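You operate a simulated robot arm through the tools that you are given. There is no shell and no other tool.

Carry out the task below with a simulated robot arm. There is one attempt and no reset: what you move stays moved.

Task
Put things in order on the work bench. At the end: the grey kit ticket (marked "2 CAMS") is in the yellow tray; the green corner from the work bench stands where the cream size ticket stood; the blue corner from the work bench stands where the grey kit ticket stood; the cream size ticket is on the brown taped carton; whatever was shut is shut again. Leave all else as you found it, and nothing knocked over.
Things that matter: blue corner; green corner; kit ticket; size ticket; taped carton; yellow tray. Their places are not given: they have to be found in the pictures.

It is judged by the outcome, as a careful person would: the job done as asked, and still so three seconds after it is handed in. It fails if anything else is knocked over, pushed out of place, dropped, spilled or broken.

Robot
A 5-joint arm with a two-finger parallel gripper, fixed in place. Base frame: the origin is at the foot of the arm, x ahead of it, y to its left, z up; the work surface is at about z = 0. Units: mm, rad, N and s.
With the tool pointing down near the work surface it reaches from about 260 to 680 mm from the base axis. Its first joint turns from -1.152 to 1.152 rad. The tool tilts only in the upright plane through the base axis and itself; it spins freely about its own axis. Payload 2.9 kg.
The tool frame sits at the grasp point between the pads (the TCP): z along the fingers, y along the line on which they close. The tips reach 30 mm beyond it. Largest opening 110 mm; finger width 20, thickness 10; the body of the gripper, 48 by 112 mm, starts 55 mm behind the TCP.
Orientation is told as [roll, pitch, yaw] about the base's x, y, z axes, in that order, counted from this pose: with the fingers straight down and closing along the base's y, the tool's x points along the base's -x, its y along +y and its z along -z.

Tools
- The arm moves only by the tool send_rows. Its argument "targets" is a list of rows, each an object (a shift or turn left out is 0, a gripper value left out holds the last) with "rot": the turn, a rotation vector about the base's x, y, z in rad, a list of three; "dp": the shift along the base's x, y, z in mm, a list of three; "hand": the finger opening in mm, from 0 to 110. In form: [{"rot": [wx, wy, wz], "dp": [tx, ty, tz], "hand": hand}, ...]. A call has 1 to 20 rows; each row is the pose to reach, as a shift and turn from the pose commanded when the call began. A row lasts 0.2 s, in which the tool goes at most 50 mm and 0.15 rad; a call with a longer step from one row to the next is refused whole, and so is a gripper value outside its range. A pose out of reach is approached as far as the arm can. The call stops where the force on the tool passes 40 N (or 10 N more than at its start, if that is more) or the arm is blocked; 0.2 s more then pass. The fingers move at their own pace (about 108 mm/s each) and stop on an object; they squeeze with about 34 N. The grip force told is the motor's: it shows also when the fingers shut on nothing. Time passes only in rows, and 0.2 s behind the last, so rows that repeat a pose let the fingers close. It gives the time, the measured TCP pose, the force on the tool (base axes), the opening and the grip force at its end, in the units of the frame above (readings bear some noise), with the torque about the TCP (base axes, N m) and any sound that the robot's microphone picked up.
- Cameras (640 x 400 px; columns grow to the right, rows downward): "scene" is fixed at [41.4, -451.2, 582.5]; the picture's right is [0.76, -0.65, 0.00], its down [-0.42, -0.49, -0.76] and it looks along [0.50, 0.58, -0.65] (base axes); focal length 285 px, centre (320, 200). "wrist" rides on the gripper at [72, 17, -103] in the tool frame; the picture's right is [-0.23, 0.97, 0.00], its down [-0.76, -0.18, -0.62] and it looks along [-0.61, -0.14, 0.78] (tool axes); focal length 222 px, centre (320, 200).
- grab_frame(camera): a new picture of that camera. The clock stands still meanwhile.
- locate(camera, pixels): for up to 12 pixels [column, row] of the newest picture of that camera ("zoom" is the newest enlarged one), the place [x, y, z] in the base frame of the surface seen there, good to about 2 mm, but the place of the scene camera against the robot may be out by one fixed shift of up to 25 mm in any direction. The clock stands still meanwhile.
- inspect(camera, box): a new picture of the part [left, top, right, bottom] of that camera's present view, enlarged. The clock stands still meanwhile.
- finish_job(): hands the job in; it is judged then, once.

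Open the gripper and draw the arm clear of the work before you hand the job in, unless the task says otherwise.

The tools are called after "Request:" as name(argument=value, ...) on one line, values as JSON. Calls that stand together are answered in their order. send_rows: Moves the arm, as the interface text tells. Its arguments: {"type":"object","properties":{"targets":{"type":"array","items":{"type":"object","properties":{"rot":{"type":"array","items":{"type":"number"}},"dp":{"type":"array","items":{"type":"number"}},"hand":{"type":"number"}}}}},"required":["targets"]} The other tools are called the same way: grab_frame (camera) takes a picture; locate (camera, pixels) gives the place of the surface under pixels of a picture; inspect (camera, box) takes an enlarged picture of a part of a camera's view; finish_job () hands the job in.

At the start:

```text
time: 0.0
eef_pos: [363.8, 46.2, 365.0]
tcp_rot: [0.002, -0.001, -0.001]
wrist_force: [-0.8, 0.2, 1.0]
ft_torque: [-0.02, 0.0, 0.01]
grip_width: 110.1
grasp_force: 0.1
```

scene: 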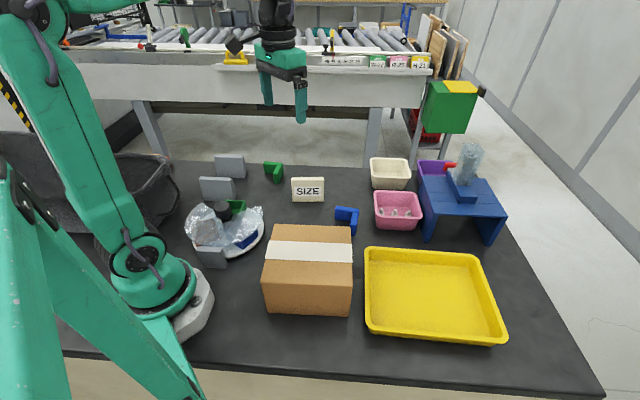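
wrist: 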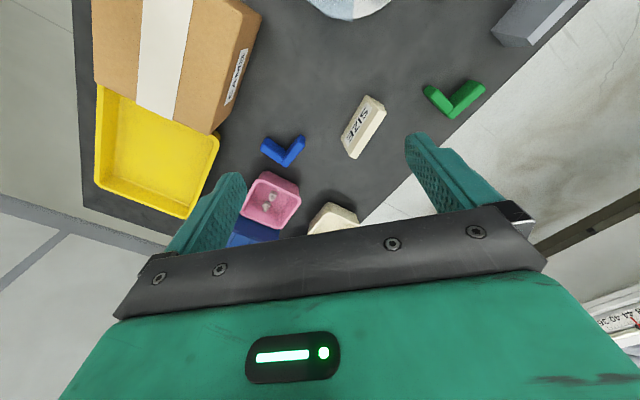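

The scene shows a cream SIZE ticket at (308,190), green corner (274,172), blue corner (347,217), carton, and several grey blocks at (230,165), (217,188), (212,257). I take enlarged pictures to find which grey one bears "2 CAMS".

Request:
inspect(camera="scene", box=[170, 140, 370, 280])

Request:
inspect(camera="scene", box=[340, 130, 520, 260])

Request:
inspect(camera="wrist", box=[220, 0, 600, 240])

```text
2.86 times, centred on (270, 210) of scene
```

zoom: 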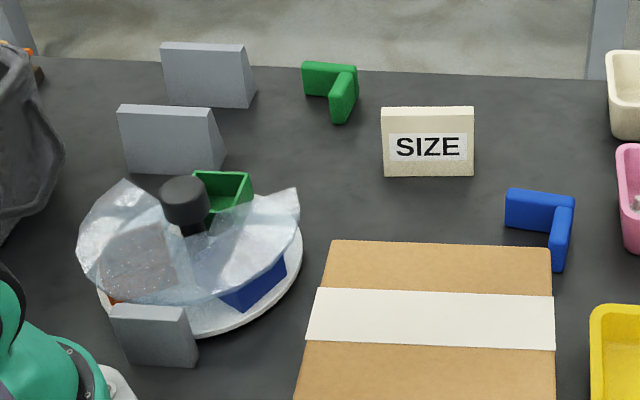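

```text
3.08 times, centred on (430, 195) of scene
```

zoom: 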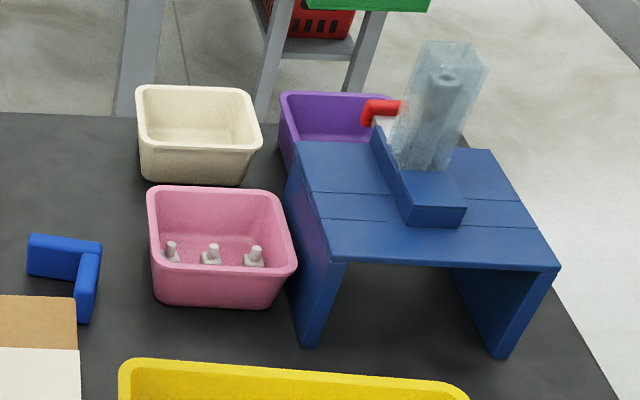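

```text
1.67 times, centred on (410, 120) of wrist
```

zoom: 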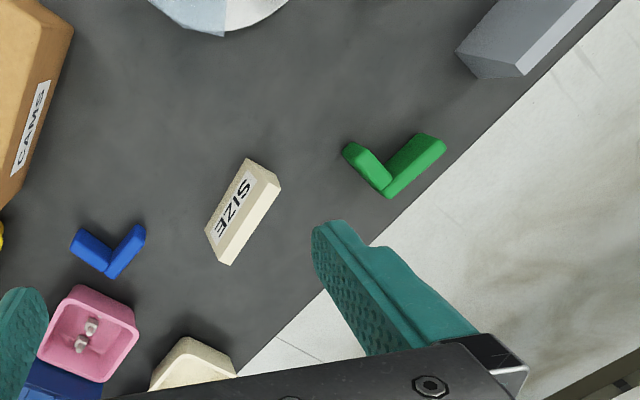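

The carton has a "CAMS" label on its side, and the grey blocks' labels may face away from the scene camera. I locate key points in the scene and zoom closer on the grey block near the turntable.

Request:
inspect(camera="scene", box=[180, 190, 280, 280])

Request:
inspect(camera="scene", box=[190, 145, 290, 210])

Request:
locate(camera="scene", pixels=[[230, 165], [217, 188], [212, 257], [308, 190], [274, 168], [347, 217], [308, 250], [435, 300], [398, 215], [390, 175], [205, 248], [445, 230]])

Request:
locate(camera="wrist", pixels=[[362, 125], [455, 95], [283, 150], [530, 20], [240, 75], [180, 50], [150, 160], [270, 200], [330, 220], [350, 8], [560, 20], [215, 125]])

```text
4.44 times, centred on (230, 235) of scene
```

zoom: 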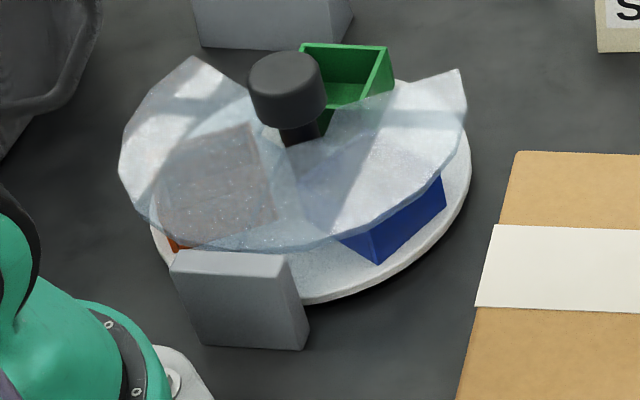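

```text
6.15 times, centred on (240, 178) of scene
```

zoom: 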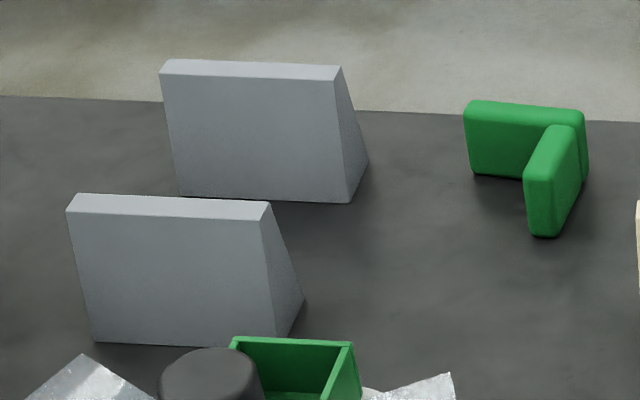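

```text
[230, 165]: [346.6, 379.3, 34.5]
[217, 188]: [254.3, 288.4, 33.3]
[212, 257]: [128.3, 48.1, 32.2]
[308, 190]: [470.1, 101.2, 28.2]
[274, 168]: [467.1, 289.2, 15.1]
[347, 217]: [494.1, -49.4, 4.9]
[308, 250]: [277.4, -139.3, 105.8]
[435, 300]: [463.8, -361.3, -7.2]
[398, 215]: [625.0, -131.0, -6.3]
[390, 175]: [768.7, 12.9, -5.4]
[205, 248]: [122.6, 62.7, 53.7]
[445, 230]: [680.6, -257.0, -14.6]
```

```text
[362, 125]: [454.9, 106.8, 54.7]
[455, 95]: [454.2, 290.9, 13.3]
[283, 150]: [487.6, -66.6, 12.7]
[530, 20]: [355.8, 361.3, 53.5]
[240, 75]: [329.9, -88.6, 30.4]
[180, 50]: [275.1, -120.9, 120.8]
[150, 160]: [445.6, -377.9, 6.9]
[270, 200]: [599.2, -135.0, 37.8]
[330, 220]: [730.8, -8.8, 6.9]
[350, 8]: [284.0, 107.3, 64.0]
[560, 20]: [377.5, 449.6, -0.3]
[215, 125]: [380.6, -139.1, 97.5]
```

The grey wedges at about (254,288) and (347,379) have plain backs toward the scene camera; their sloped faces look away from it. I move the arm above them and spin the tool so the wrist camera looks back at those faces.

Request:
send_rows(targets=[{"dp": [0, 18, 0], "rot": [0, 0, -0.14]}, {"dp": [0, 36, 0], "rot": [0, 0, -0.28]}, {"dp": [0, 55, 0], "rot": [0, 0, -0.42]}, {"dp": [0, 75, 0], "rot": [0, 0, -0.56]}, {"dp": [0, 95, 0], "rot": [0, 0, -0.7]}, {"dp": [0, 115, 0], "rot": [0, 0, -0.84]}, {"dp": [0, 135, 0], "rot": [0, 0, -0.98]}, {"dp": [0, 155, 0], "rot": [0, 0, -1.12]}, {"dp": [0, 175, 0], "rot": [0, 0, -1.26]}, {"dp": [0, 195, 0], "rot": [0, 0, -1.4]}, {"dp": [0, 215, 0], "rot": [0, 0, -1.54]}, {"dp": [0, 235, 0], "rot": [0, 0, -1.68]}, {"dp": [0, 255, 0], "rot": [0, 0, -1.82]}, {"dp": [0, 275, 0], "rot": [0, 0, -1.96]}, {"dp": [0, 290, 0], "rot": [0, 0, -2.1]}, {"dp": [0, 294, 0], "rot": [0, 0, -2.24]}, {"dp": [0, 294, 0], "rot": [0, 0, -2.34]}])

Request:
grab_frame(camera="wrist")

Request:
grab_frame(camera="scene")

```text
time: 3.6
eef_pos: [372.1, 330.0, 364.9]
tcp_rot: [0.0, 0.0, -2.286]
wrist_force: [-0.4, -0.3, 0.4]
ft_torque: [-0.02, 0.01, 0.0]
grip_width: 110.0
grasp_force: 0.0
out of reach, approached as far as the arm can: row 17
```

```text
taken
```

wrist: 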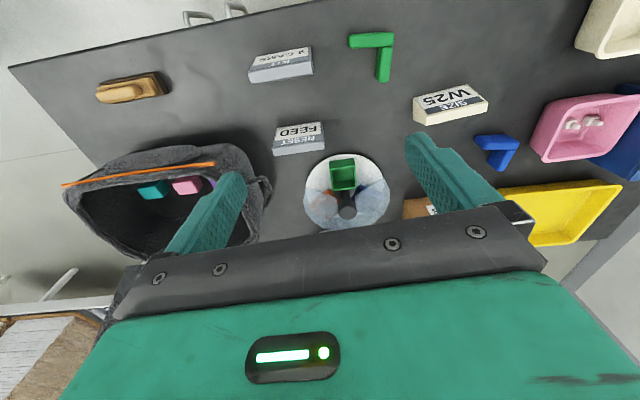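

```text
taken
```

scene: 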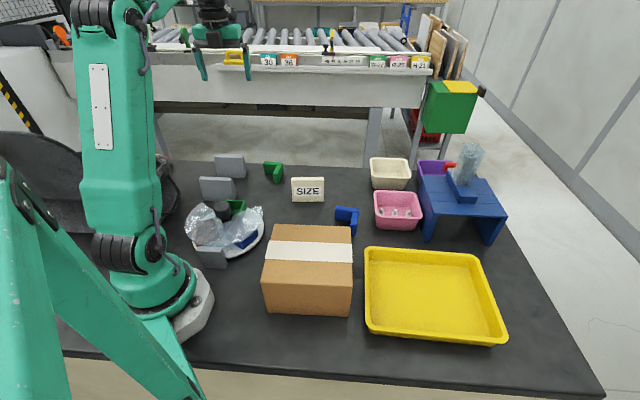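

The wrist view now shows labelled faces: one grey wedge at (281,62) looks like "? CAMS / KIT", another at (300,138) reads "FEED / RESET". I enlarge to be sure.

Request:
inspect(camera="wrist", box=[230, 20, 400, 230])

Request:
inspect(camera="wrist", box=[235, 30, 335, 95])

Request:
inspect(camera="wrist", box=[380, 60, 540, 220])

Request:
locate(camera="wrist", pixels=[[281, 62], [299, 138], [450, 103], [380, 45], [500, 145], [130, 88], [345, 190], [330, 100], [560, 210], [580, 130], [250, 80], [312, 75]])

```text
1.90 times, centred on (315, 125) of wrist
```

zoom: 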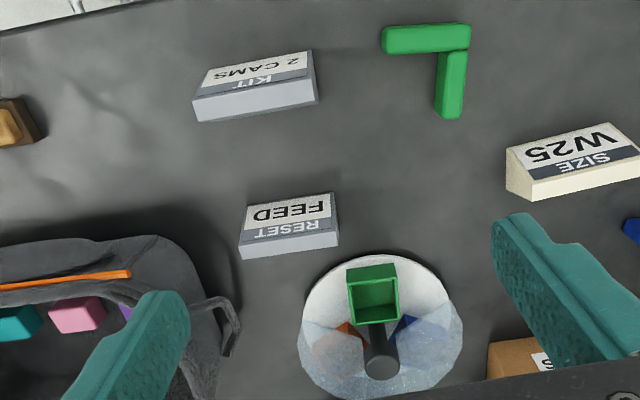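

```text
6.15 times, centred on (285, 62) of wrist
```

zoom: 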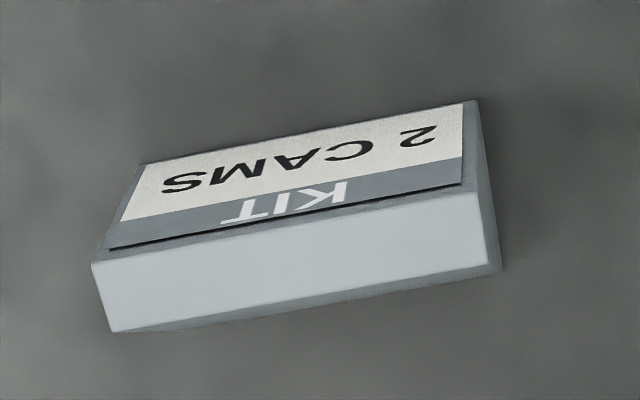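

```text
2.50 times, centred on (460, 140) of wrist
```

zoom: 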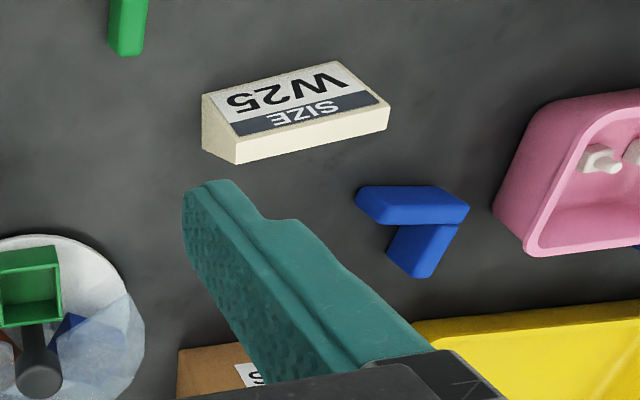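

```text
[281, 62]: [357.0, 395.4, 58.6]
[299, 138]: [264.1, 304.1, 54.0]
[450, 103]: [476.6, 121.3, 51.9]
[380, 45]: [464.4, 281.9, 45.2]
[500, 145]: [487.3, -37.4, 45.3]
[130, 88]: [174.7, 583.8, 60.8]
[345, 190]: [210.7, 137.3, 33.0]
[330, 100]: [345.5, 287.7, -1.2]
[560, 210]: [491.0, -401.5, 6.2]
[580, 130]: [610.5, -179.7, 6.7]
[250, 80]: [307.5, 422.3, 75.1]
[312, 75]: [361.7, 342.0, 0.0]
```

The kit ticket "2 CAMS" is the far grey wedge near (357,395); the nearer one is "RESET FEED" and must stay. I measure the corners of the kit ticket and of the size ticket using zooms of the wrist view.

Request:
inspect(camera="wrist", box=[235, 30, 335, 95])

Request:
locate(camera="zoom", pixels=[[145, 168], [465, 108], [98, 262], [480, 190], [115, 325], [488, 262], [492, 262], [300, 140], [290, 215], [300, 270], [300, 330], [488, 220]])

Request:
inspect(camera="wrist", box=[400, 70, 500, 135])

Request:
locate(camera="wrist", pixels=[[416, 100], [467, 87], [425, 112], [486, 100], [427, 123], [486, 107], [414, 108], [353, 41], [392, 36], [384, 80], [478, 139], [515, 145]])

```text
6.15 times, centred on (285, 62) of wrist
```

zoom: 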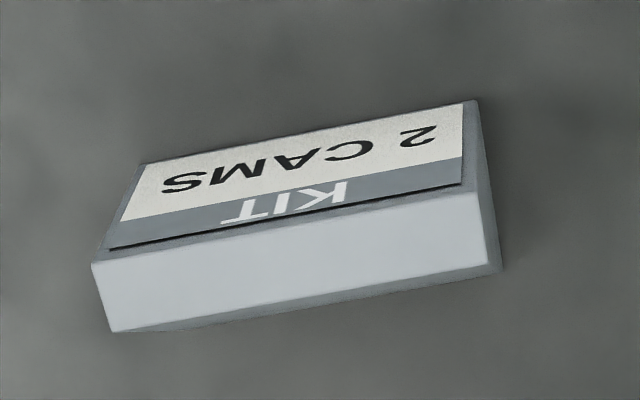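

```text
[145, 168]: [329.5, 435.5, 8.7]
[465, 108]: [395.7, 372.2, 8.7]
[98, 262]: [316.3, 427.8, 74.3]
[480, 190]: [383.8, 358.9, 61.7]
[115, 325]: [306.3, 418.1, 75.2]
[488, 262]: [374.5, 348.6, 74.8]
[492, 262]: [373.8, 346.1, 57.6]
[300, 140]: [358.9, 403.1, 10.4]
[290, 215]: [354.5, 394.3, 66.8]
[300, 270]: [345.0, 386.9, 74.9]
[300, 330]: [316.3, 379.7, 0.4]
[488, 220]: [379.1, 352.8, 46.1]
```

```text
6.15 times, centred on (450, 102) of wrist
```

zoom: 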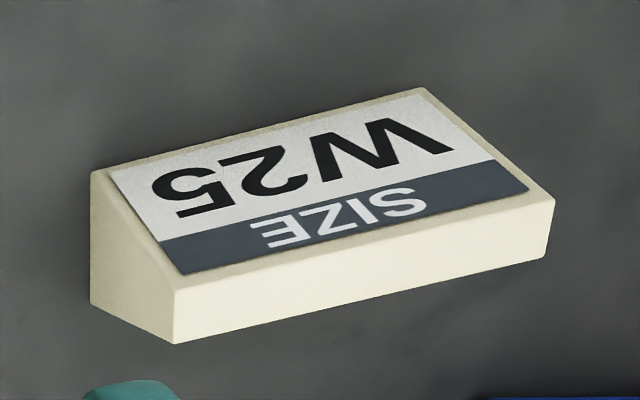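

```text
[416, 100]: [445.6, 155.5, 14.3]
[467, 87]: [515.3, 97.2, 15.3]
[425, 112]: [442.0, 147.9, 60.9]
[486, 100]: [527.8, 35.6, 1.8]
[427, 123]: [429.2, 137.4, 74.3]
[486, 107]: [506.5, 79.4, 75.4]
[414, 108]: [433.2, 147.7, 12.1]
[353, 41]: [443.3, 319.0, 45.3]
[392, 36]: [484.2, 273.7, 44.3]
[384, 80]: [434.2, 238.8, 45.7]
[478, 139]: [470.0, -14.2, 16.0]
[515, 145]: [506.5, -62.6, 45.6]
```

The kit ticket's top face lies at z≈75 from (306,418) to (375,349), about 97 mm long, so I can grip it by its parallel ends. I turn the tool back and approach above it, checking the pose halfway.

Request:
send_rows(targets=[{"rot": [0, 0, 0.14]}, {"rot": [0, 0, 0.28]}, {"rot": [0, 0, 0.42]}, {"rot": [0, 0, 0.56]}, {"rot": [0, 0, 0.7]}, {"rot": [0, 0, 0.84]}, {"rot": [0, 0, 0.98]}, {"rot": [0, 0, 1.12]}, {"rot": [0, 0, 1.26]}, {"rot": [0, 0, 1.4]}, {"rot": [0, 0, 1.54]}, {"rot": [0, 0, 1.6]}])

```text
time: 6.2
eef_pos: [372.1, 330.5, 366.6]
tcp_rot: [0.0, 0.0, -0.679]
wrist_force: [0.9, -0.2, 0.7]
ft_torque: [0.01, 0.03, -0.01]
grip_width: 110.1
grasp_force: 0.0
```

The pose is now (372,330,366) with yaw ≈ -0.68. I turn the rest to yaw ≈ 0.775 and move above the kit ticket at z ≈ 215.

Request:
send_rows(targets=[{"dp": [-2, 5, -15], "rot": [0, 0, 0.14]}, {"dp": [-4, 10, -30], "rot": [0, 0, 0.28]}, {"dp": [-6, 16, -45], "rot": [0, 0, 0.42]}, {"dp": [-8, 22, -60], "rot": [0, 0, 0.56]}, {"dp": [-10, 28, -75], "rot": [0, 0, 0.7]}, {"dp": [-13, 34, -90], "rot": [0, 0, 0.84]}, {"dp": [-16, 40, -105], "rot": [0, 0, 0.98]}, {"dp": [-19, 46, -120], "rot": [0, 0, 1.12]}, {"dp": [-22, 52, -135], "rot": [0, 0, 1.26]}, {"dp": [-24, 58, -150], "rot": [0, 0, 1.4]}, {"dp": [-24, 60, -150], "rot": [0, 0, 1.457]}, {"dp": [-24, 60, -150], "rot": [0, 0, 1.457]}])

Request:
grab_frame(camera="wrist")

```text
time: 8.8
eef_pos: [347.9, 391.1, 216.0]
tcp_rot: [-0.001, -0.001, 0.775]
wrist_force: [-0.8, 0.8, -0.5]
ft_torque: [-0.02, 0.0, 0.01]
grip_width: 109.7
grasp_force: 0.0
```

```text
taken
```

wrist: 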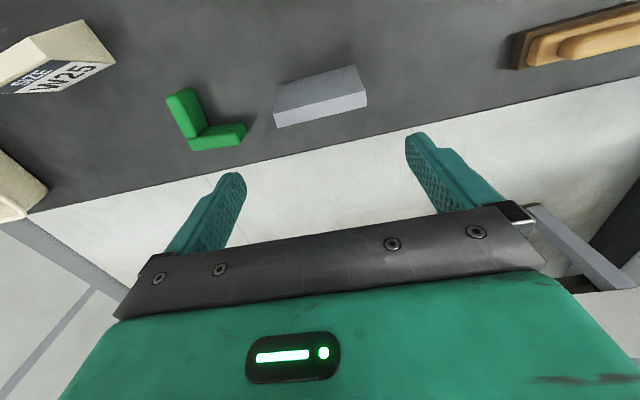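

The kit ticket appears at (320,97) in the wrist view. I zoom and locate its corners to refine the grasp centre and yaw.

Request:
inspect(camera="wrist", box=[250, 50, 390, 140])

```text
4.44 times, centred on (320, 95) of wrist
```

zoom: 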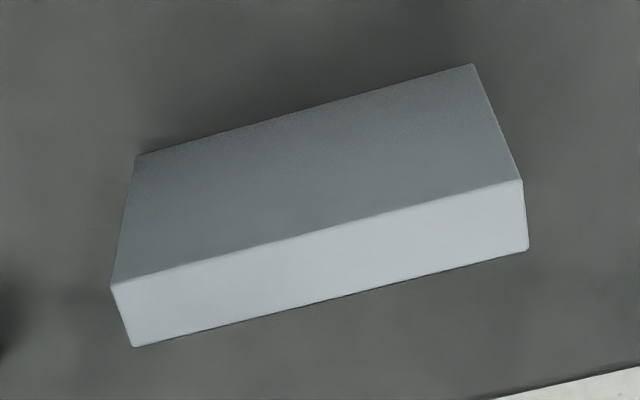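

Request:
locate(camera="zoom", pixels=[[116, 289], [519, 184], [137, 343], [524, 247], [141, 160], [470, 68], [325, 260], [320, 170], [300, 120], [128, 240], [500, 140], [320, 60]])

```text
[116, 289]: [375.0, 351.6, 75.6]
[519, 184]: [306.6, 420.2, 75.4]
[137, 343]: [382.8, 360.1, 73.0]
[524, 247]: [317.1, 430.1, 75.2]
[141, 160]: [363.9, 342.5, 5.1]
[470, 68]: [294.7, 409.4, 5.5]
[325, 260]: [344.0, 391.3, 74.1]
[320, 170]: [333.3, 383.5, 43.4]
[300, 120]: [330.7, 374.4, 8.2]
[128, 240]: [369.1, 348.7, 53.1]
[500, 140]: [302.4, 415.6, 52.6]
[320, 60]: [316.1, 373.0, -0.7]
```

The ticket is a symmetric A-frame with vertical ends, centre near (346,390), ends about 98 mm apart. I descend to just above its top and check the finger alignment.

Request:
send_rows(targets=[{"dp": [-1, -1, -30]}, {"dp": [-2, -1, -60]}, {"dp": [-2, -1, -85]}, {"dp": [-2, -1, -100]}, {"dp": [-2, -1, -100]}])

Request:
grab_frame(camera="wrist")

Request:
grab_frame(camera="scene")

```text
time: 10.0
eef_pos: [345.5, 390.4, 114.4]
tcp_rot: [0.0, -0.001, 0.773]
wrist_force: [-0.8, -0.5, 0.4]
ft_torque: [0.0, -0.01, 0.0]
grip_width: 109.9
grasp_force: 0.0
```

```text
taken
```

wrist: 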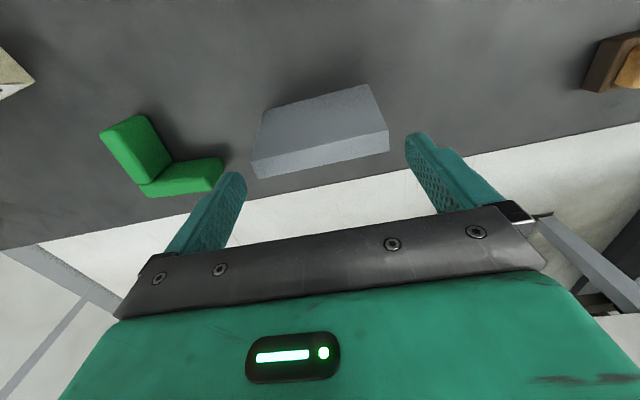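

```text
taken
```

scene: 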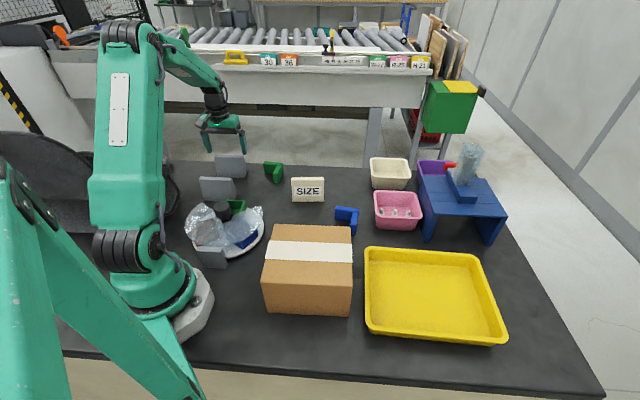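

The ticket's top sits between the finger tips at (245,178) and (405,145). I zoom and locate its top ends for a final centring check.

Request:
inspect(camera="wrist", box=[220, 70, 430, 205])

```text
2.96 times, centred on (325, 138) of wrist
```

zoom: 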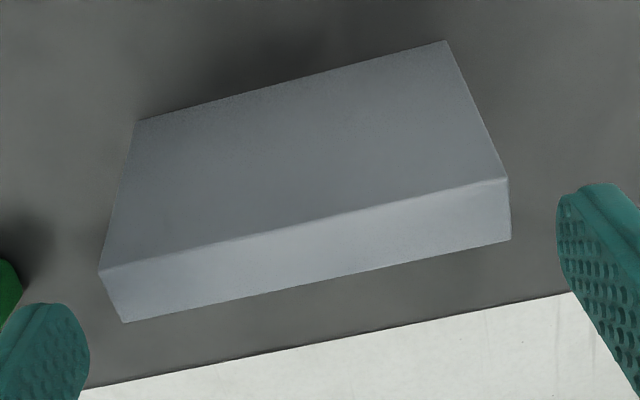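

Request:
locate(camera="zoom", pixels=[[102, 271], [505, 180], [126, 319], [508, 237], [312, 225], [316, 278], [85, 350], [560, 240]])

```text
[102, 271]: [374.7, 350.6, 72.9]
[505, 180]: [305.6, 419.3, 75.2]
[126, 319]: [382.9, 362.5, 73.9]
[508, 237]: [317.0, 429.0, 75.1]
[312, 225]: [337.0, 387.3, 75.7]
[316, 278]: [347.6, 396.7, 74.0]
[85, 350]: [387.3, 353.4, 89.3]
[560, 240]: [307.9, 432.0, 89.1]
```

Centre of the ticket top is (345,390.4), matching the TCP. I descend to TCP z ≈ 40 and close on the ends.

Request:
send_rows(targets=[{"dp": [0, 0, -20], "rot": [0, 0, 0.01]}, {"dp": [0, 0, -40], "rot": [0, 0, 0.01]}, {"dp": [0, 0, -60], "rot": [0, 0, 0.01]}, {"dp": [0, 0, -74], "rot": [0, 0, 0.01]}, {"dp": [0, 0, -74], "rot": [0, 0, 0.01]}, {"dp": [0, 0, -74], "rot": [0, 0, 0.01], "hand": 90}, {"dp": [0, 0, -74], "rot": [0, 0, 0.01], "hand": 90}, {"dp": [0, 0, -74], "rot": [0, 0, 0.01], "hand": 90}])

```text
time: 11.8
eef_pos: [346.7, 390.6, 40.3]
tcp_rot: [0.001, 0.0, 0.784]
wrist_force: [-0.3, 0.4, -0.1]
ft_torque: [0.0, 0.01, -0.02]
grip_width: 99.0
grasp_force: 34.5
```

The fingers stopped at 99 mm with 34.5 N, so the ticket is held by its ends. I lift it straight up.

Request:
send_rows(targets=[{"dp": [0, 0, 10], "hand": 90}, {"dp": [0, 0, 30], "hand": 90}, {"dp": [0, 0, 60], "hand": 90}, {"dp": [0, 0, 100], "hand": 90}, {"dp": [0, 0, 140], "hand": 90}, {"dp": [0, 0, 180], "hand": 90}, {"dp": [0, 0, 220], "hand": 90}, {"dp": [0, 0, 250], "hand": 90}, {"dp": [0, 0, 250], "hand": 90}])

Request:
grab_frame(camera="wrist")

Request:
grab_frame(camera="scene")

```text
time: 13.8
eef_pos: [346.1, 390.2, 291.6]
tcp_rot: [0.0, -0.001, 0.783]
wrist_force: [-0.4, -0.4, -0.4]
ft_torque: [-0.02, 0.01, 0.03]
grip_width: 99.1
grasp_force: 34.0
```

```text
taken
```

wrist: 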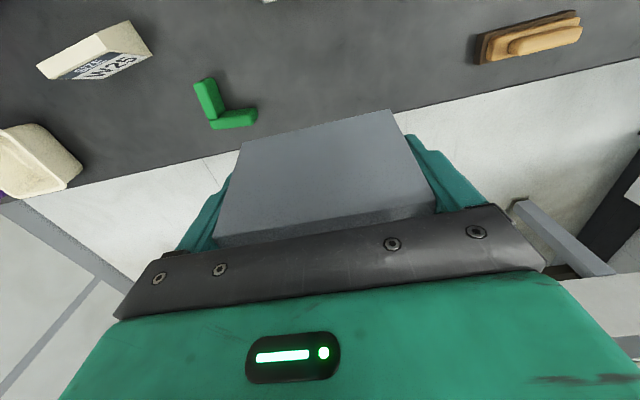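

```text
taken
```

scene: 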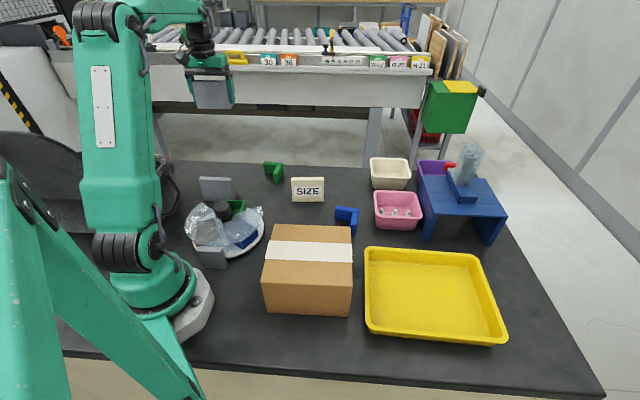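

The ticket is held firmly and level. Before travelling I locate the tray's rim and floor, the carton top, and the stand's tall parts in the scene picture.

Request:
locate(camera="scene", pixels=[[367, 250], [478, 255], [502, 341], [370, 333], [378, 262], [470, 264], [488, 325], [380, 315], [470, 150], [465, 165], [500, 215], [430, 195]])

Request:
locate(camera="scene", pixels=[[277, 228], [349, 228], [350, 285], [264, 282], [350, 312], [267, 312], [272, 242], [352, 262], [308, 205], [250, 300], [274, 182], [355, 234]])

```text
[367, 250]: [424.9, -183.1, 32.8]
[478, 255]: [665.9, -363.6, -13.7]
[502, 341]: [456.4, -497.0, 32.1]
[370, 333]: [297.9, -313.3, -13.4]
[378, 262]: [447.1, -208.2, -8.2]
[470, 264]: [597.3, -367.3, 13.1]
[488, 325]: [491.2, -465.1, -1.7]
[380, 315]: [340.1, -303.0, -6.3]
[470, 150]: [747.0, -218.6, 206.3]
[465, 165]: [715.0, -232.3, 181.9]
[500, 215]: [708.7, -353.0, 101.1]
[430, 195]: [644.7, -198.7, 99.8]
```

```text
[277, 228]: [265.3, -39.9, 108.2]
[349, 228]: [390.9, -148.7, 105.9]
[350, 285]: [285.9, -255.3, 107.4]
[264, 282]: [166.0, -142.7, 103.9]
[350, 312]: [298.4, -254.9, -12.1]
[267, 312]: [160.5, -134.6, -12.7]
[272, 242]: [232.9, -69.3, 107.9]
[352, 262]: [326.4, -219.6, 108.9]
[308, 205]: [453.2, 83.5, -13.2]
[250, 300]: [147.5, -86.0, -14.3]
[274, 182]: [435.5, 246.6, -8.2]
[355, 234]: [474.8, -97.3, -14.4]
```

The scene puts the tray centre near (467,-335) with its long side along about (0.69,-0.72), parallel to the ticket's present direction, and the tallest stand part ~220 mm is beyond x=640. I carry the ticket at z≈292 straight over to the tray, keeping yaw.

Request:
send_rows(targets=[{"dp": [2.4, -14.5, 0]}, {"dp": [7.3, -43.5, 0]}, {"dp": [13.3, -79.8, 0]}, {"dp": [20.6, -123.3, 0]}, {"dp": [27.8, -166.8, 0]}, {"dp": [35.1, -210.3, 0]}, {"dp": [42.4, -253.8, 0]}, {"dp": [49.6, -297.3, 0]}, {"dp": [56.9, -340.8, 0]}, {"dp": [64.1, -384.3, 0]}, {"dp": [71.4, -427.8, 0]}, {"dp": [78.7, -471.3, 0]}, {"dp": [85.9, -514.8, 0]}, {"dp": [93.2, -558.3, 0]}, {"dp": [100.4, -601.8, 0]}, {"dp": [107.7, -645.3, 0]}, {"dp": [113.7, -681.5, 0]}, {"dp": [118.6, -710.5, 0]}, {"dp": [121, -725, 0]}, {"dp": [121, -725, 0]}])

Request:
grab_frame(camera="wrist")

Request:
grab_frame(camera="scene")

```text
time: 18.0
eef_pos: [467.8, -335.3, 291.1]
tcp_rot: [0.0, -0.002, 0.782]
wrist_force: [0.6, 0.0, 0.0]
ft_torque: [0.02, 0.0, 0.02]
grip_width: 98.9
grasp_force: 33.6
```

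```text
taken
```

wrist: 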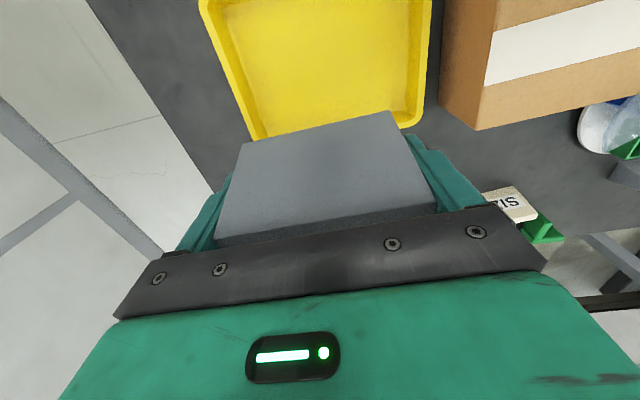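

```text
taken
```

scene: 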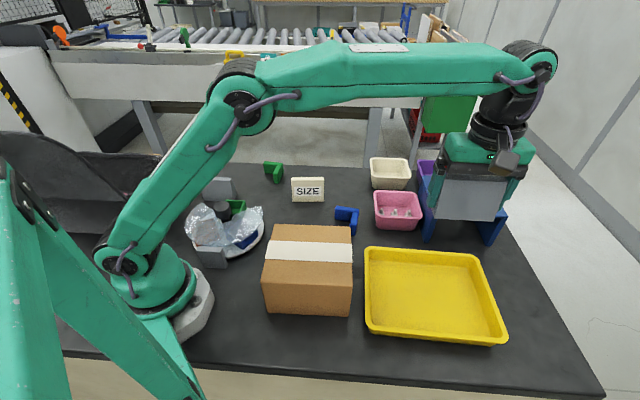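

The tray is seen behind the held ticket, its far rim from (255,135) to (420,120). I locate the rim and floor points from the wrist view.

Request:
locate(camera="wrist", pixels=[[203, 5], [230, 85], [252, 135], [418, 118], [426, 60], [431, 5], [260, 110], [400, 100], [320, 60], [230, 10], [410, 10], [300, 120]])

```text
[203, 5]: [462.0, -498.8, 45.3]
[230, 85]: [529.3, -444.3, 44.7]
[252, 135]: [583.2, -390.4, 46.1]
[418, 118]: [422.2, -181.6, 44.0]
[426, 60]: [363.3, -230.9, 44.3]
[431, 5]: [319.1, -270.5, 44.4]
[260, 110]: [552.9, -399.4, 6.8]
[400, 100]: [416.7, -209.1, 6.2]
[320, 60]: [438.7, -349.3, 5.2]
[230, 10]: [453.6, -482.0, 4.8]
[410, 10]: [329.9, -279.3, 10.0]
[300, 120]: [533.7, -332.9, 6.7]
```

From the wrist view the tray's rim corners give centre (442,-340), long axis at about -0.86 rad, floor z≈6. I shift and align there, then lower the ticket to just above the floor.

Request:
send_rows(targets=[{"dp": [-13, -2, 0], "rot": [0, 0, -0.035]}, {"dp": [-26, -5, 0], "rot": [0, 0, -0.07]}, {"dp": [-26, -5, -35], "rot": [0, 0, -0.07]}, {"dp": [-26, -5, -75], "rot": [0, 0, -0.07]}, {"dp": [-26, -5, -115], "rot": [0, 0, -0.07]}, {"dp": [-26, -5, -155], "rot": [0, 0, -0.07]}, {"dp": [-26, -5, -185], "rot": [0, 0, -0.07]}, {"dp": [-26, -5, -205], "rot": [0, 0, -0.07]}, {"dp": [-26, -5, -220], "rot": [0, 0, -0.07]}, {"dp": [-26, -5, -220], "rot": [0, 0, -0.07]}])

Request:
grab_frame(camera="wrist")

Request:
grab_frame(camera="scene")

```text
time: 20.2
eef_pos: [439.7, -340.8, 72.4]
tcp_rot: [0.0, 0.0, 0.712]
wrist_force: [0.6, 1.2, -0.6]
ft_torque: [0.03, 0.01, -0.01]
grip_width: 98.7
grasp_force: 33.9
```

```text
taken
```

wrist: 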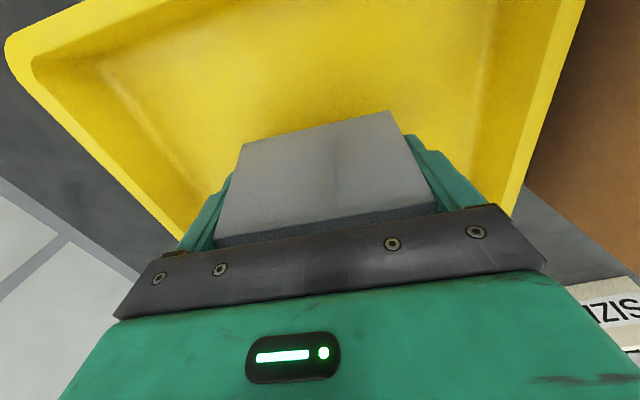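

```text
taken
```

scene: 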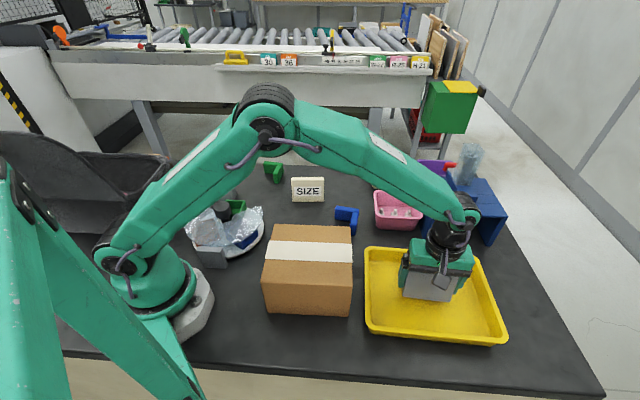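

The ticket hangs inside the tray, clear of its walls. I lower it the last 25 mm onto the floor.

Request:
send_rows(targets=[{"dp": [0, 0, -10]}, {"dp": [0, 0, -18]}, {"dp": [0, 0, -22]}, {"dp": [0, 0, -24]}, {"dp": [0, 0, -25]}, {"dp": [0, 0, -25]}])

```text
time: 21.6
eef_pos: [440.5, -340.3, 46.3]
tcp_rot: [0.0, 0.0, 0.713]
wrist_force: [-0.9, 0.8, 3.3]
ft_torque: [0.0, 0.04, 0.03]
grip_width: 98.9
grasp_force: 33.6
```

A z force of 3.3 N suggests the ticket is touching the tray floor. I open the fingers and rise straight up.

Request:
send_rows(targets=[{"dp": [0, 0, 0], "hand": 110}, {"dp": [0, 0, 0], "hand": 110}, {"dp": [0, 0, 0], "hand": 110}, {"dp": [0, 0, 15], "hand": 110}, {"dp": [0, 0, 35], "hand": 110}, {"dp": [0, 0, 70], "hand": 110}, {"dp": [0, 0, 110], "hand": 110}, {"dp": [0, 0, 150], "hand": 110}, {"dp": [0, 0, 190], "hand": 110}, {"dp": [0, 0, 230], "hand": 110}, {"dp": [0, 0, 250], "hand": 110}, {"dp": [0, 0, 250], "hand": 110}])

Request:
grab_frame(camera="wrist")

Request:
grab_frame(camera="scene")

```text
time: 24.2
eef_pos: [442.0, -339.7, 295.6]
tcp_rot: [-0.001, -0.002, 0.714]
wrist_force: [-0.5, -0.1, -0.6]
ft_torque: [0.01, 0.01, 0.01]
grip_width: 109.8
grasp_force: 0.0
```

```text
taken
```

wrist: 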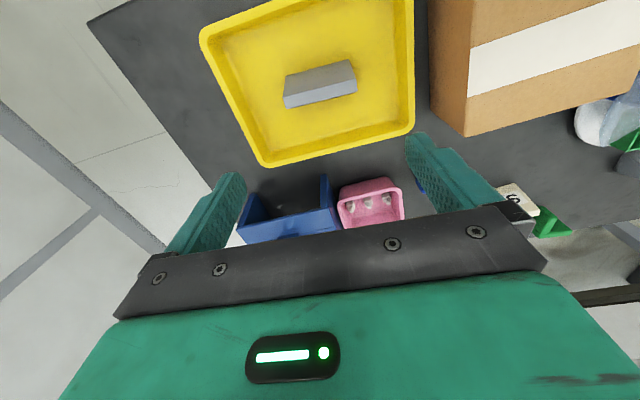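

```text
taken
```

scene: 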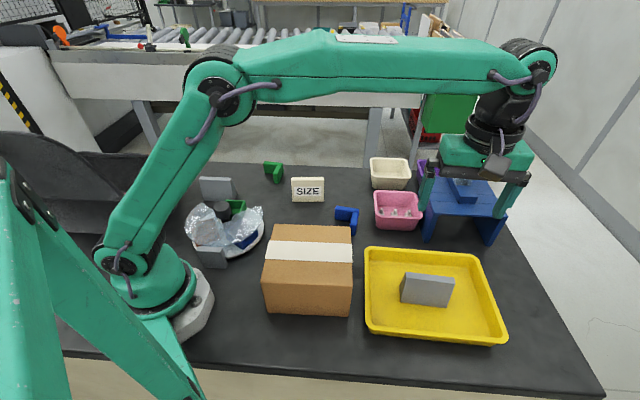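

The kit ticket stands upright in the tray at (427,290) in the scene. Next, the cream size ticket, estimated centre (472,114) with yaw ≈ 0.927; I move above it at z ≈ 215 to refine.

Request:
send_rows(targets=[{"dp": [1, 0, 0], "rot": [0, 0, 0.02]}, {"dp": [3, 30, 0], "rot": [0, 0, 0.04]}, {"dp": [6, 70, 0], "rot": [0, 0, 0.06]}, {"dp": [9, 112, 0], "rot": [0, 0, 0.08]}, {"dp": [12, 154, 0], "rot": [0, 0, 0.1]}, {"dp": [15, 196, 0], "rot": [0, 0, 0.12]}, {"dp": [18, 238, 0], "rot": [0, 0, 0.14]}, {"dp": [21, 280, 0], "rot": [0, 0, 0.16]}, {"dp": [24, 322, 0], "rot": [0, 0, 0.18]}, {"dp": [27, 364, 0], "rot": [0, 0, 0.2]}, {"dp": [29, 406, 0], "rot": [0, 0, 0.214]}, {"dp": [30, 440, -10], "rot": [0, 0, 0.214]}, {"dp": [30, 454, -35], "rot": [0, 0, 0.214]}, {"dp": [30, 454, -65], "rot": [0, 0, 0.214]}, {"dp": [30, 454, -80], "rot": [0, 0, 0.214]}, {"dp": [30, 454, -80], "rot": [0, 0, 0.214]}])

Request:
grab_frame(camera="wrist")

```text
time: 27.6
eef_pos: [471.5, 114.2, 216.1]
tcp_rot: [-0.001, 0.0, 0.927]
wrist_force: [-0.3, 2.3, 0.6]
ft_torque: [-0.01, 0.0, 0.0]
grip_width: 110.3
grasp_force: 0.1
```

```text
taken
```

wrist: 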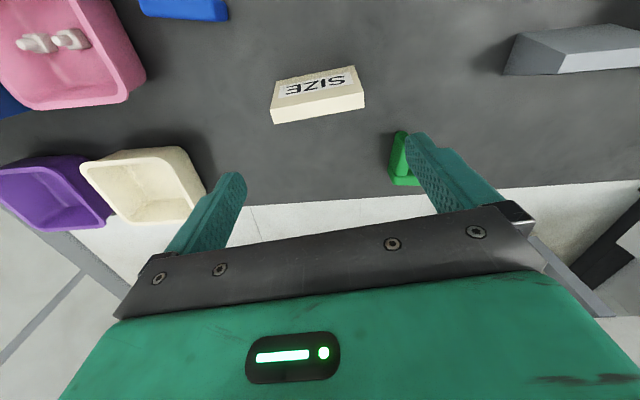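

The size ticket shows at (317,97). I zoom on it and locate its top corners.

Request:
inspect(camera="wrist", box=[250, 50, 390, 140])

```text
4.44 times, centred on (320, 95) of wrist
```

zoom: 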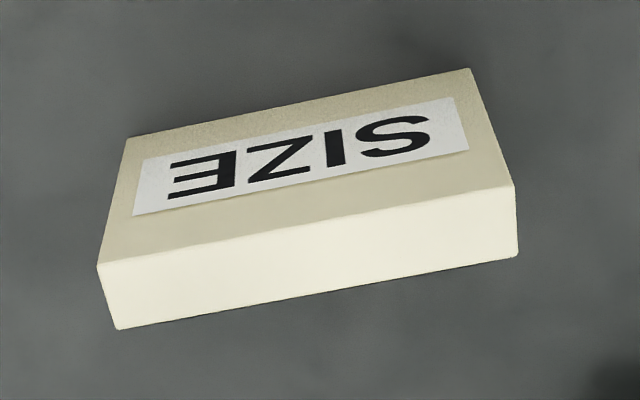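

Request:
locate(camera="zoom", pixels=[[102, 268], [510, 188], [120, 324], [514, 250], [132, 142], [468, 74], [310, 228], [310, 270], [300, 100], [118, 200], [495, 140]])

```text
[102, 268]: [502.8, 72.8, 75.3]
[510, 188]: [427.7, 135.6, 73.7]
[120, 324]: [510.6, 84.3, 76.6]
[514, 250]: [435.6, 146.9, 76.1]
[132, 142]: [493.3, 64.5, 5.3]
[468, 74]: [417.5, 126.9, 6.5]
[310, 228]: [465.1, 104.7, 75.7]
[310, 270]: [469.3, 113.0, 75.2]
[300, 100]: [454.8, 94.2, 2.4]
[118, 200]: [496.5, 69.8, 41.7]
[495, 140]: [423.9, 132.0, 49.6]
```

Closer measurement: top centre (469,110), direction 2.447 rad, so yaw should be 0.876. I correct by (-2.3,-4.3) and -0.05 rad and descend to just above the top.

Request:
send_rows(targets=[{"dp": [-2.3, -4.3, -20], "rot": [0, 0, -0.05]}, {"dp": [-2.3, -4.3, -55], "rot": [0, 0, -0.05]}, {"dp": [-2.3, -4.3, -85], "rot": [0, 0, -0.05]}, {"dp": [-2.3, -4.3, -102], "rot": [0, 0, -0.05]}, {"dp": [-2.3, -4.3, -102], "rot": [0, 0, -0.05]}])

Request:
inspect(camera="wrist", box=[220, 70, 430, 205])

```text
time: 28.8
eef_pos: [467.5, 108.8, 114.4]
tcp_rot: [0.0, 0.001, 0.876]
wrist_force: [0.4, 0.1, -0.6]
ft_torque: [0.01, -0.03, -0.01]
grip_width: 110.1
grasp_force: 0.1
```

```text
2.96 times, centred on (325, 138) of wrist
```

zoom: 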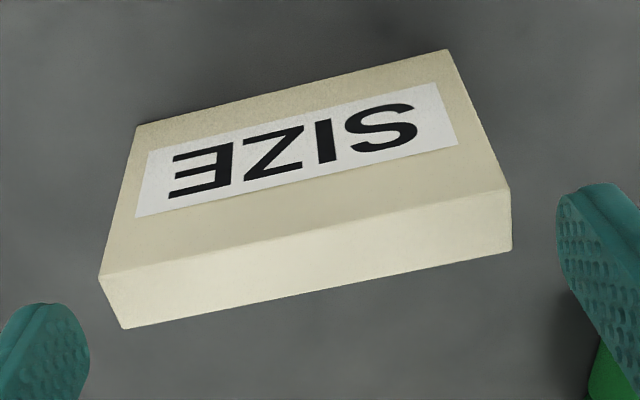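

Request:
locate(camera="zoom", pixels=[[103, 278], [507, 192], [125, 324], [509, 248], [310, 235], [312, 285]])

```text
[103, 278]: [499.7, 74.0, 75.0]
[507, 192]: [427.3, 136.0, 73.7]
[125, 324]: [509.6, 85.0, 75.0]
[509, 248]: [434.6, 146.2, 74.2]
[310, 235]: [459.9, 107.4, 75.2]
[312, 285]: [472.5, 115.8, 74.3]
```

The top centre is (467.8,110.3), within 1.5 mm of the TCP. I descend to z≈40 and close on the ends.

Request:
send_rows(targets=[{"dp": [0.5, 1, -20]}, {"dp": [0.5, 1, -40]}, {"dp": [0.5, 1, -60]}, {"dp": [0.5, 1, -74]}, {"dp": [0.5, 1, -74]}, {"dp": [0.5, 1, -74], "hand": 90}, {"dp": [0.5, 1, -74], "hand": 90}, {"dp": [0.5, 1, -74], "hand": 90}])

```text
time: 30.6
eef_pos: [469.0, 109.3, 41.1]
tcp_rot: [0.0, -0.002, 0.876]
wrist_force: [-0.3, 0.3, -0.5]
ft_torque: [-0.01, 0.01, -0.04]
grip_width: 99.1
grasp_force: 33.4
```

The size ticket is gripped (99.1 mm, 33 N). I lift it to z≈290 and carry it to above the carton's centre near (283,-150).

Request:
send_rows(targets=[{"dp": [0, 0, 10]}, {"dp": [0, 0, 35]}, {"dp": [0, 0, 75]}, {"dp": [0, 0, 115]}, {"dp": [0, 0, 155]}, {"dp": [0, 0, 195]}, {"dp": [0, 0, 230]}, {"dp": [-5, -7, 250]}, {"dp": [-22, -31, 250]}, {"dp": [-44, -62, 250]}, {"dp": [-67, -94, 250]}, {"dp": [-90, -126, 250]}, {"dp": [-113, -158, 250]}, {"dp": [-136, -190, 250]}, {"dp": [-159, -222, 250]}, {"dp": [-176, -247, 250]}, {"dp": [-185, -260, 250]}, {"dp": [-185, -260, 250]}])

Request:
grab_frame(camera="wrist")

Request:
grab_frame(camera="scene")

```text
time: 34.4
eef_pos: [283.1, -149.9, 290.0]
tcp_rot: [0.003, -0.001, 0.877]
wrist_force: [-0.3, -0.1, -0.4]
ft_torque: [0.02, 0.03, -0.01]
grip_width: 98.8
grasp_force: 34.3
```

```text
taken
```

wrist: 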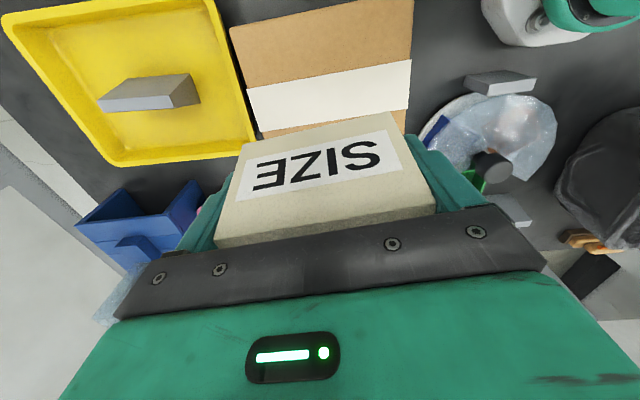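

```text
taken
```

scene: 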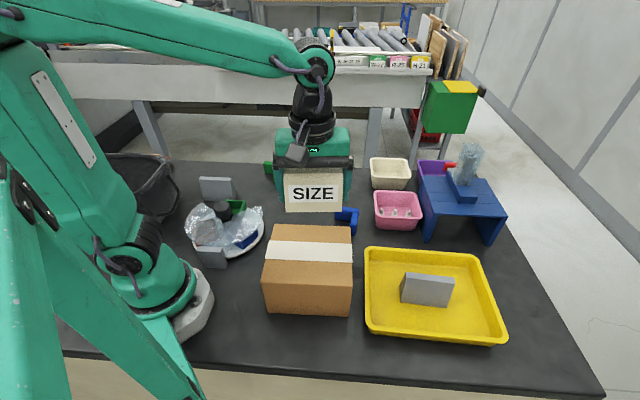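

The wrist view shows the carton top's visible part from (230,30)–(413,0) down to (250,130)–(408,130). I locate its edges from here.

Request:
locate(camera="wrist", pixels=[[233, 35], [245, 88], [258, 128], [412, 10], [410, 60], [406, 120], [330, 20], [330, 80], [270, 133], [400, 122], [290, 131], [375, 30]])

```text
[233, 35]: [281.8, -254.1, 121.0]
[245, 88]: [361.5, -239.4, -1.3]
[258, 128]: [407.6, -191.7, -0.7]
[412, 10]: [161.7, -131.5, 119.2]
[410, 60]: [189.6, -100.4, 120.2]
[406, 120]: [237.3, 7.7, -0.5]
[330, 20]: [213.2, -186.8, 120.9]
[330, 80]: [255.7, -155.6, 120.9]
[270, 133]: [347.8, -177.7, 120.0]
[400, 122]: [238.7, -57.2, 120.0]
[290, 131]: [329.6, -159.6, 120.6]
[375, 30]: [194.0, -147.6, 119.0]
```

The carton's top is at z≈120.3 and the ticket hangs near its centre. I lower it with TCP going toward z≈161, slowing near contact.

Request:
send_rows(targets=[{"dp": [-3, 2, -25]}, {"dp": [-3, 2, -60]}, {"dp": [-3, 2, -90]}, {"dp": [-3, 2, -110]}, {"dp": [-3, 2, -120]}, {"dp": [-3, 2, -125]}, {"dp": [-3, 2, -127]}, {"dp": [-3, 2, -128]}, {"dp": [-3, 2, -128]}])

Request:
grab_frame(camera="scene")

Request:
grab_frame(camera="wrist")

```text
time: 36.4
eef_pos: [281.6, -148.2, 161.2]
tcp_rot: [0.0, 0.0, 0.878]
wrist_force: [0.3, 0.6, -0.2]
ft_torque: [0.03, -0.01, -0.01]
grip_width: 99.2
grasp_force: 34.1
```

```text
taken
```

scene: 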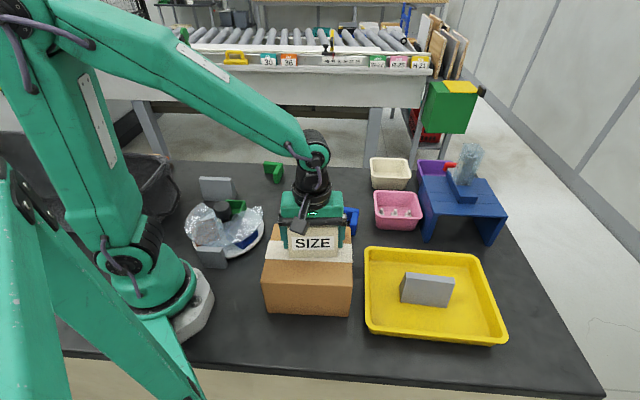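

```text
taken
```

wrist: 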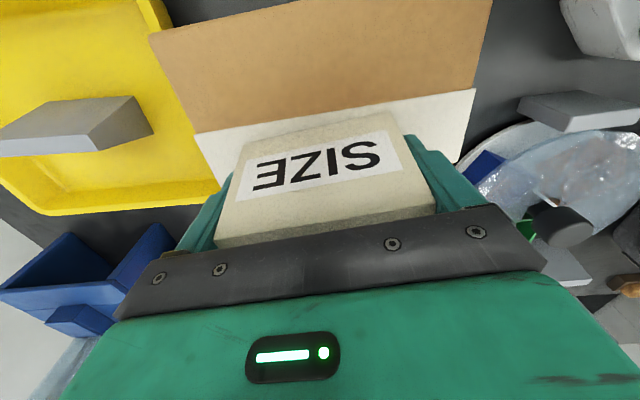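

No contact force yet; I lower in 0.7 mm steps.

Request:
send_rows(targets=[{"dp": [0, 0, -0.7]}, {"dp": [0, 0, -1.4]}, {"dp": [0, 0, -1.4]}])

```text
time: 37.2
eef_pos: [280.1, -147.8, 159.9]
tcp_rot: [-0.001, -0.001, 0.878]
wrist_force: [0.9, 0.5, 0.5]
ft_torque: [0.02, -0.03, -0.02]
grip_width: 99.1
grasp_force: 34.1
```

Request:
send_rows(targets=[{"dp": [0, 0, -0.7]}, {"dp": [0, 0, -1.2]}, {"dp": [0, 0, -1.2]}])

```text
time: 38.0
eef_pos: [281.3, -148.0, 161.4]
tcp_rot: [-0.002, 0.0, 0.876]
wrist_force: [-1.8, 0.0, 5.5]
ft_torque: [0.03, 0.06, 0.04]
grip_width: 98.7
grasp_force: 34.1
```

Force z rose to 5.5 N: the ticket rests on the carton. I open and rise straight up.

Request:
send_rows(targets=[{"hand": 110}, {"hand": 110}, {"hand": 110}, {"dp": [0, 0, 10], "hand": 110}, {"dp": [0, 0, 30], "hand": 110}, {"dp": [0, 0, 65], "hand": 110}, {"dp": [0, 0, 100], "hand": 110}, {"dp": [0, 0, 135], "hand": 110}, {"dp": [0, 0, 160], "hand": 110}, {"dp": [0, 0, 160], "hand": 110}])

Request:
grab_frame(camera="scene")

Request:
grab_frame(camera="wrist")

```text
time: 40.2
eef_pos: [282.5, -146.9, 320.5]
tcp_rot: [-0.001, 0.001, 0.876]
wrist_force: [-0.2, 0.4, 0.3]
ft_torque: [0.03, 0.0, -0.01]
grip_width: 109.9
grasp_force: 0.1
```

```text
taken
```

scene: 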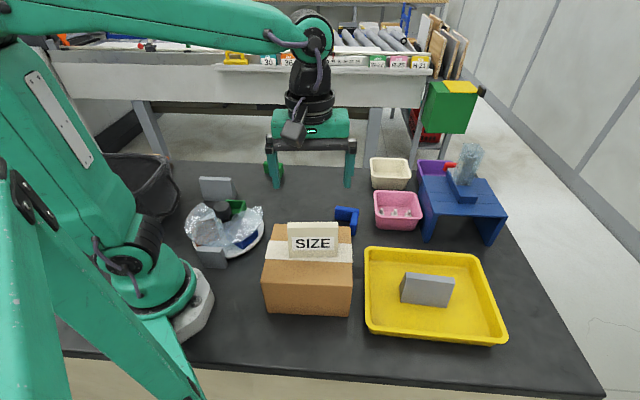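

```text
taken
```

wrist: 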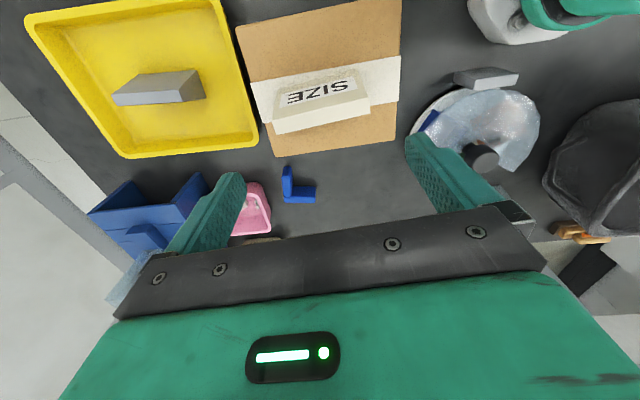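

The size ticket stands on the carton at (313,240). Now I go above the green corner near (455,280) to measure it.

Request:
send_rows(targets=[{"dp": [6, 15, 0]}, {"dp": [20, 49, 0]}, {"dp": [36, 88, 0]}, {"dp": [52, 128, 0]}, {"dp": [68, 168, 0]}, {"dp": [84, 208, 0]}, {"dp": [100, 248, 0]}, {"dp": [116, 288, 0]}, {"dp": [132, 328, 0]}, {"dp": [148, 366, 0]}, {"dp": [162, 400, -15]}, {"dp": [171, 422, -45]}, {"dp": [173, 427, -80]}, {"dp": [173, 427, -110]}, {"dp": [173, 427, -110]}])

Request:
grab_frame(camera="wrist")

```text
time: 43.4
eef_pos: [453.5, 281.6, 209.5]
tcp_rot: [-0.001, 0.0, 0.878]
wrist_force: [-0.2, -0.9, 0.1]
ft_torque: [-0.02, -0.02, 0.03]
grip_width: 110.0
grasp_force: 0.1
```

```text
taken
```

wrist: 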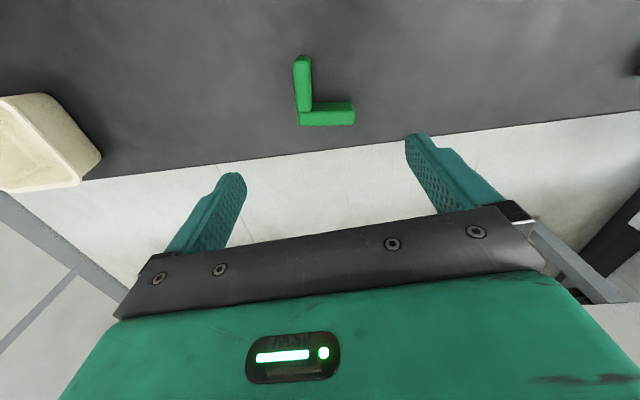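

The green L appears at (318,95). I enlarge it and locate its outline on the top.

Request:
inspect(camera="wrist", box=[265, 45, 375, 135])

```text
4.44 times, centred on (320, 90) of wrist
```

zoom: 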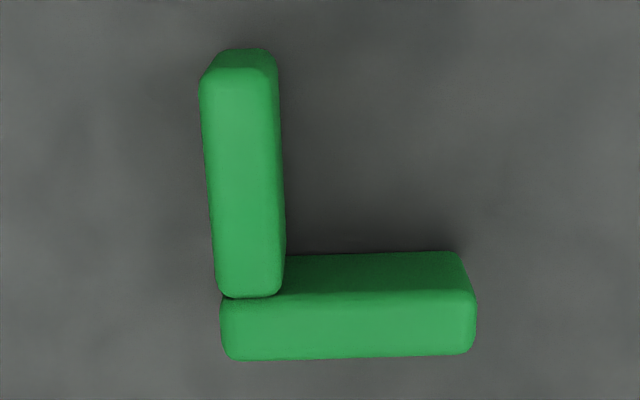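

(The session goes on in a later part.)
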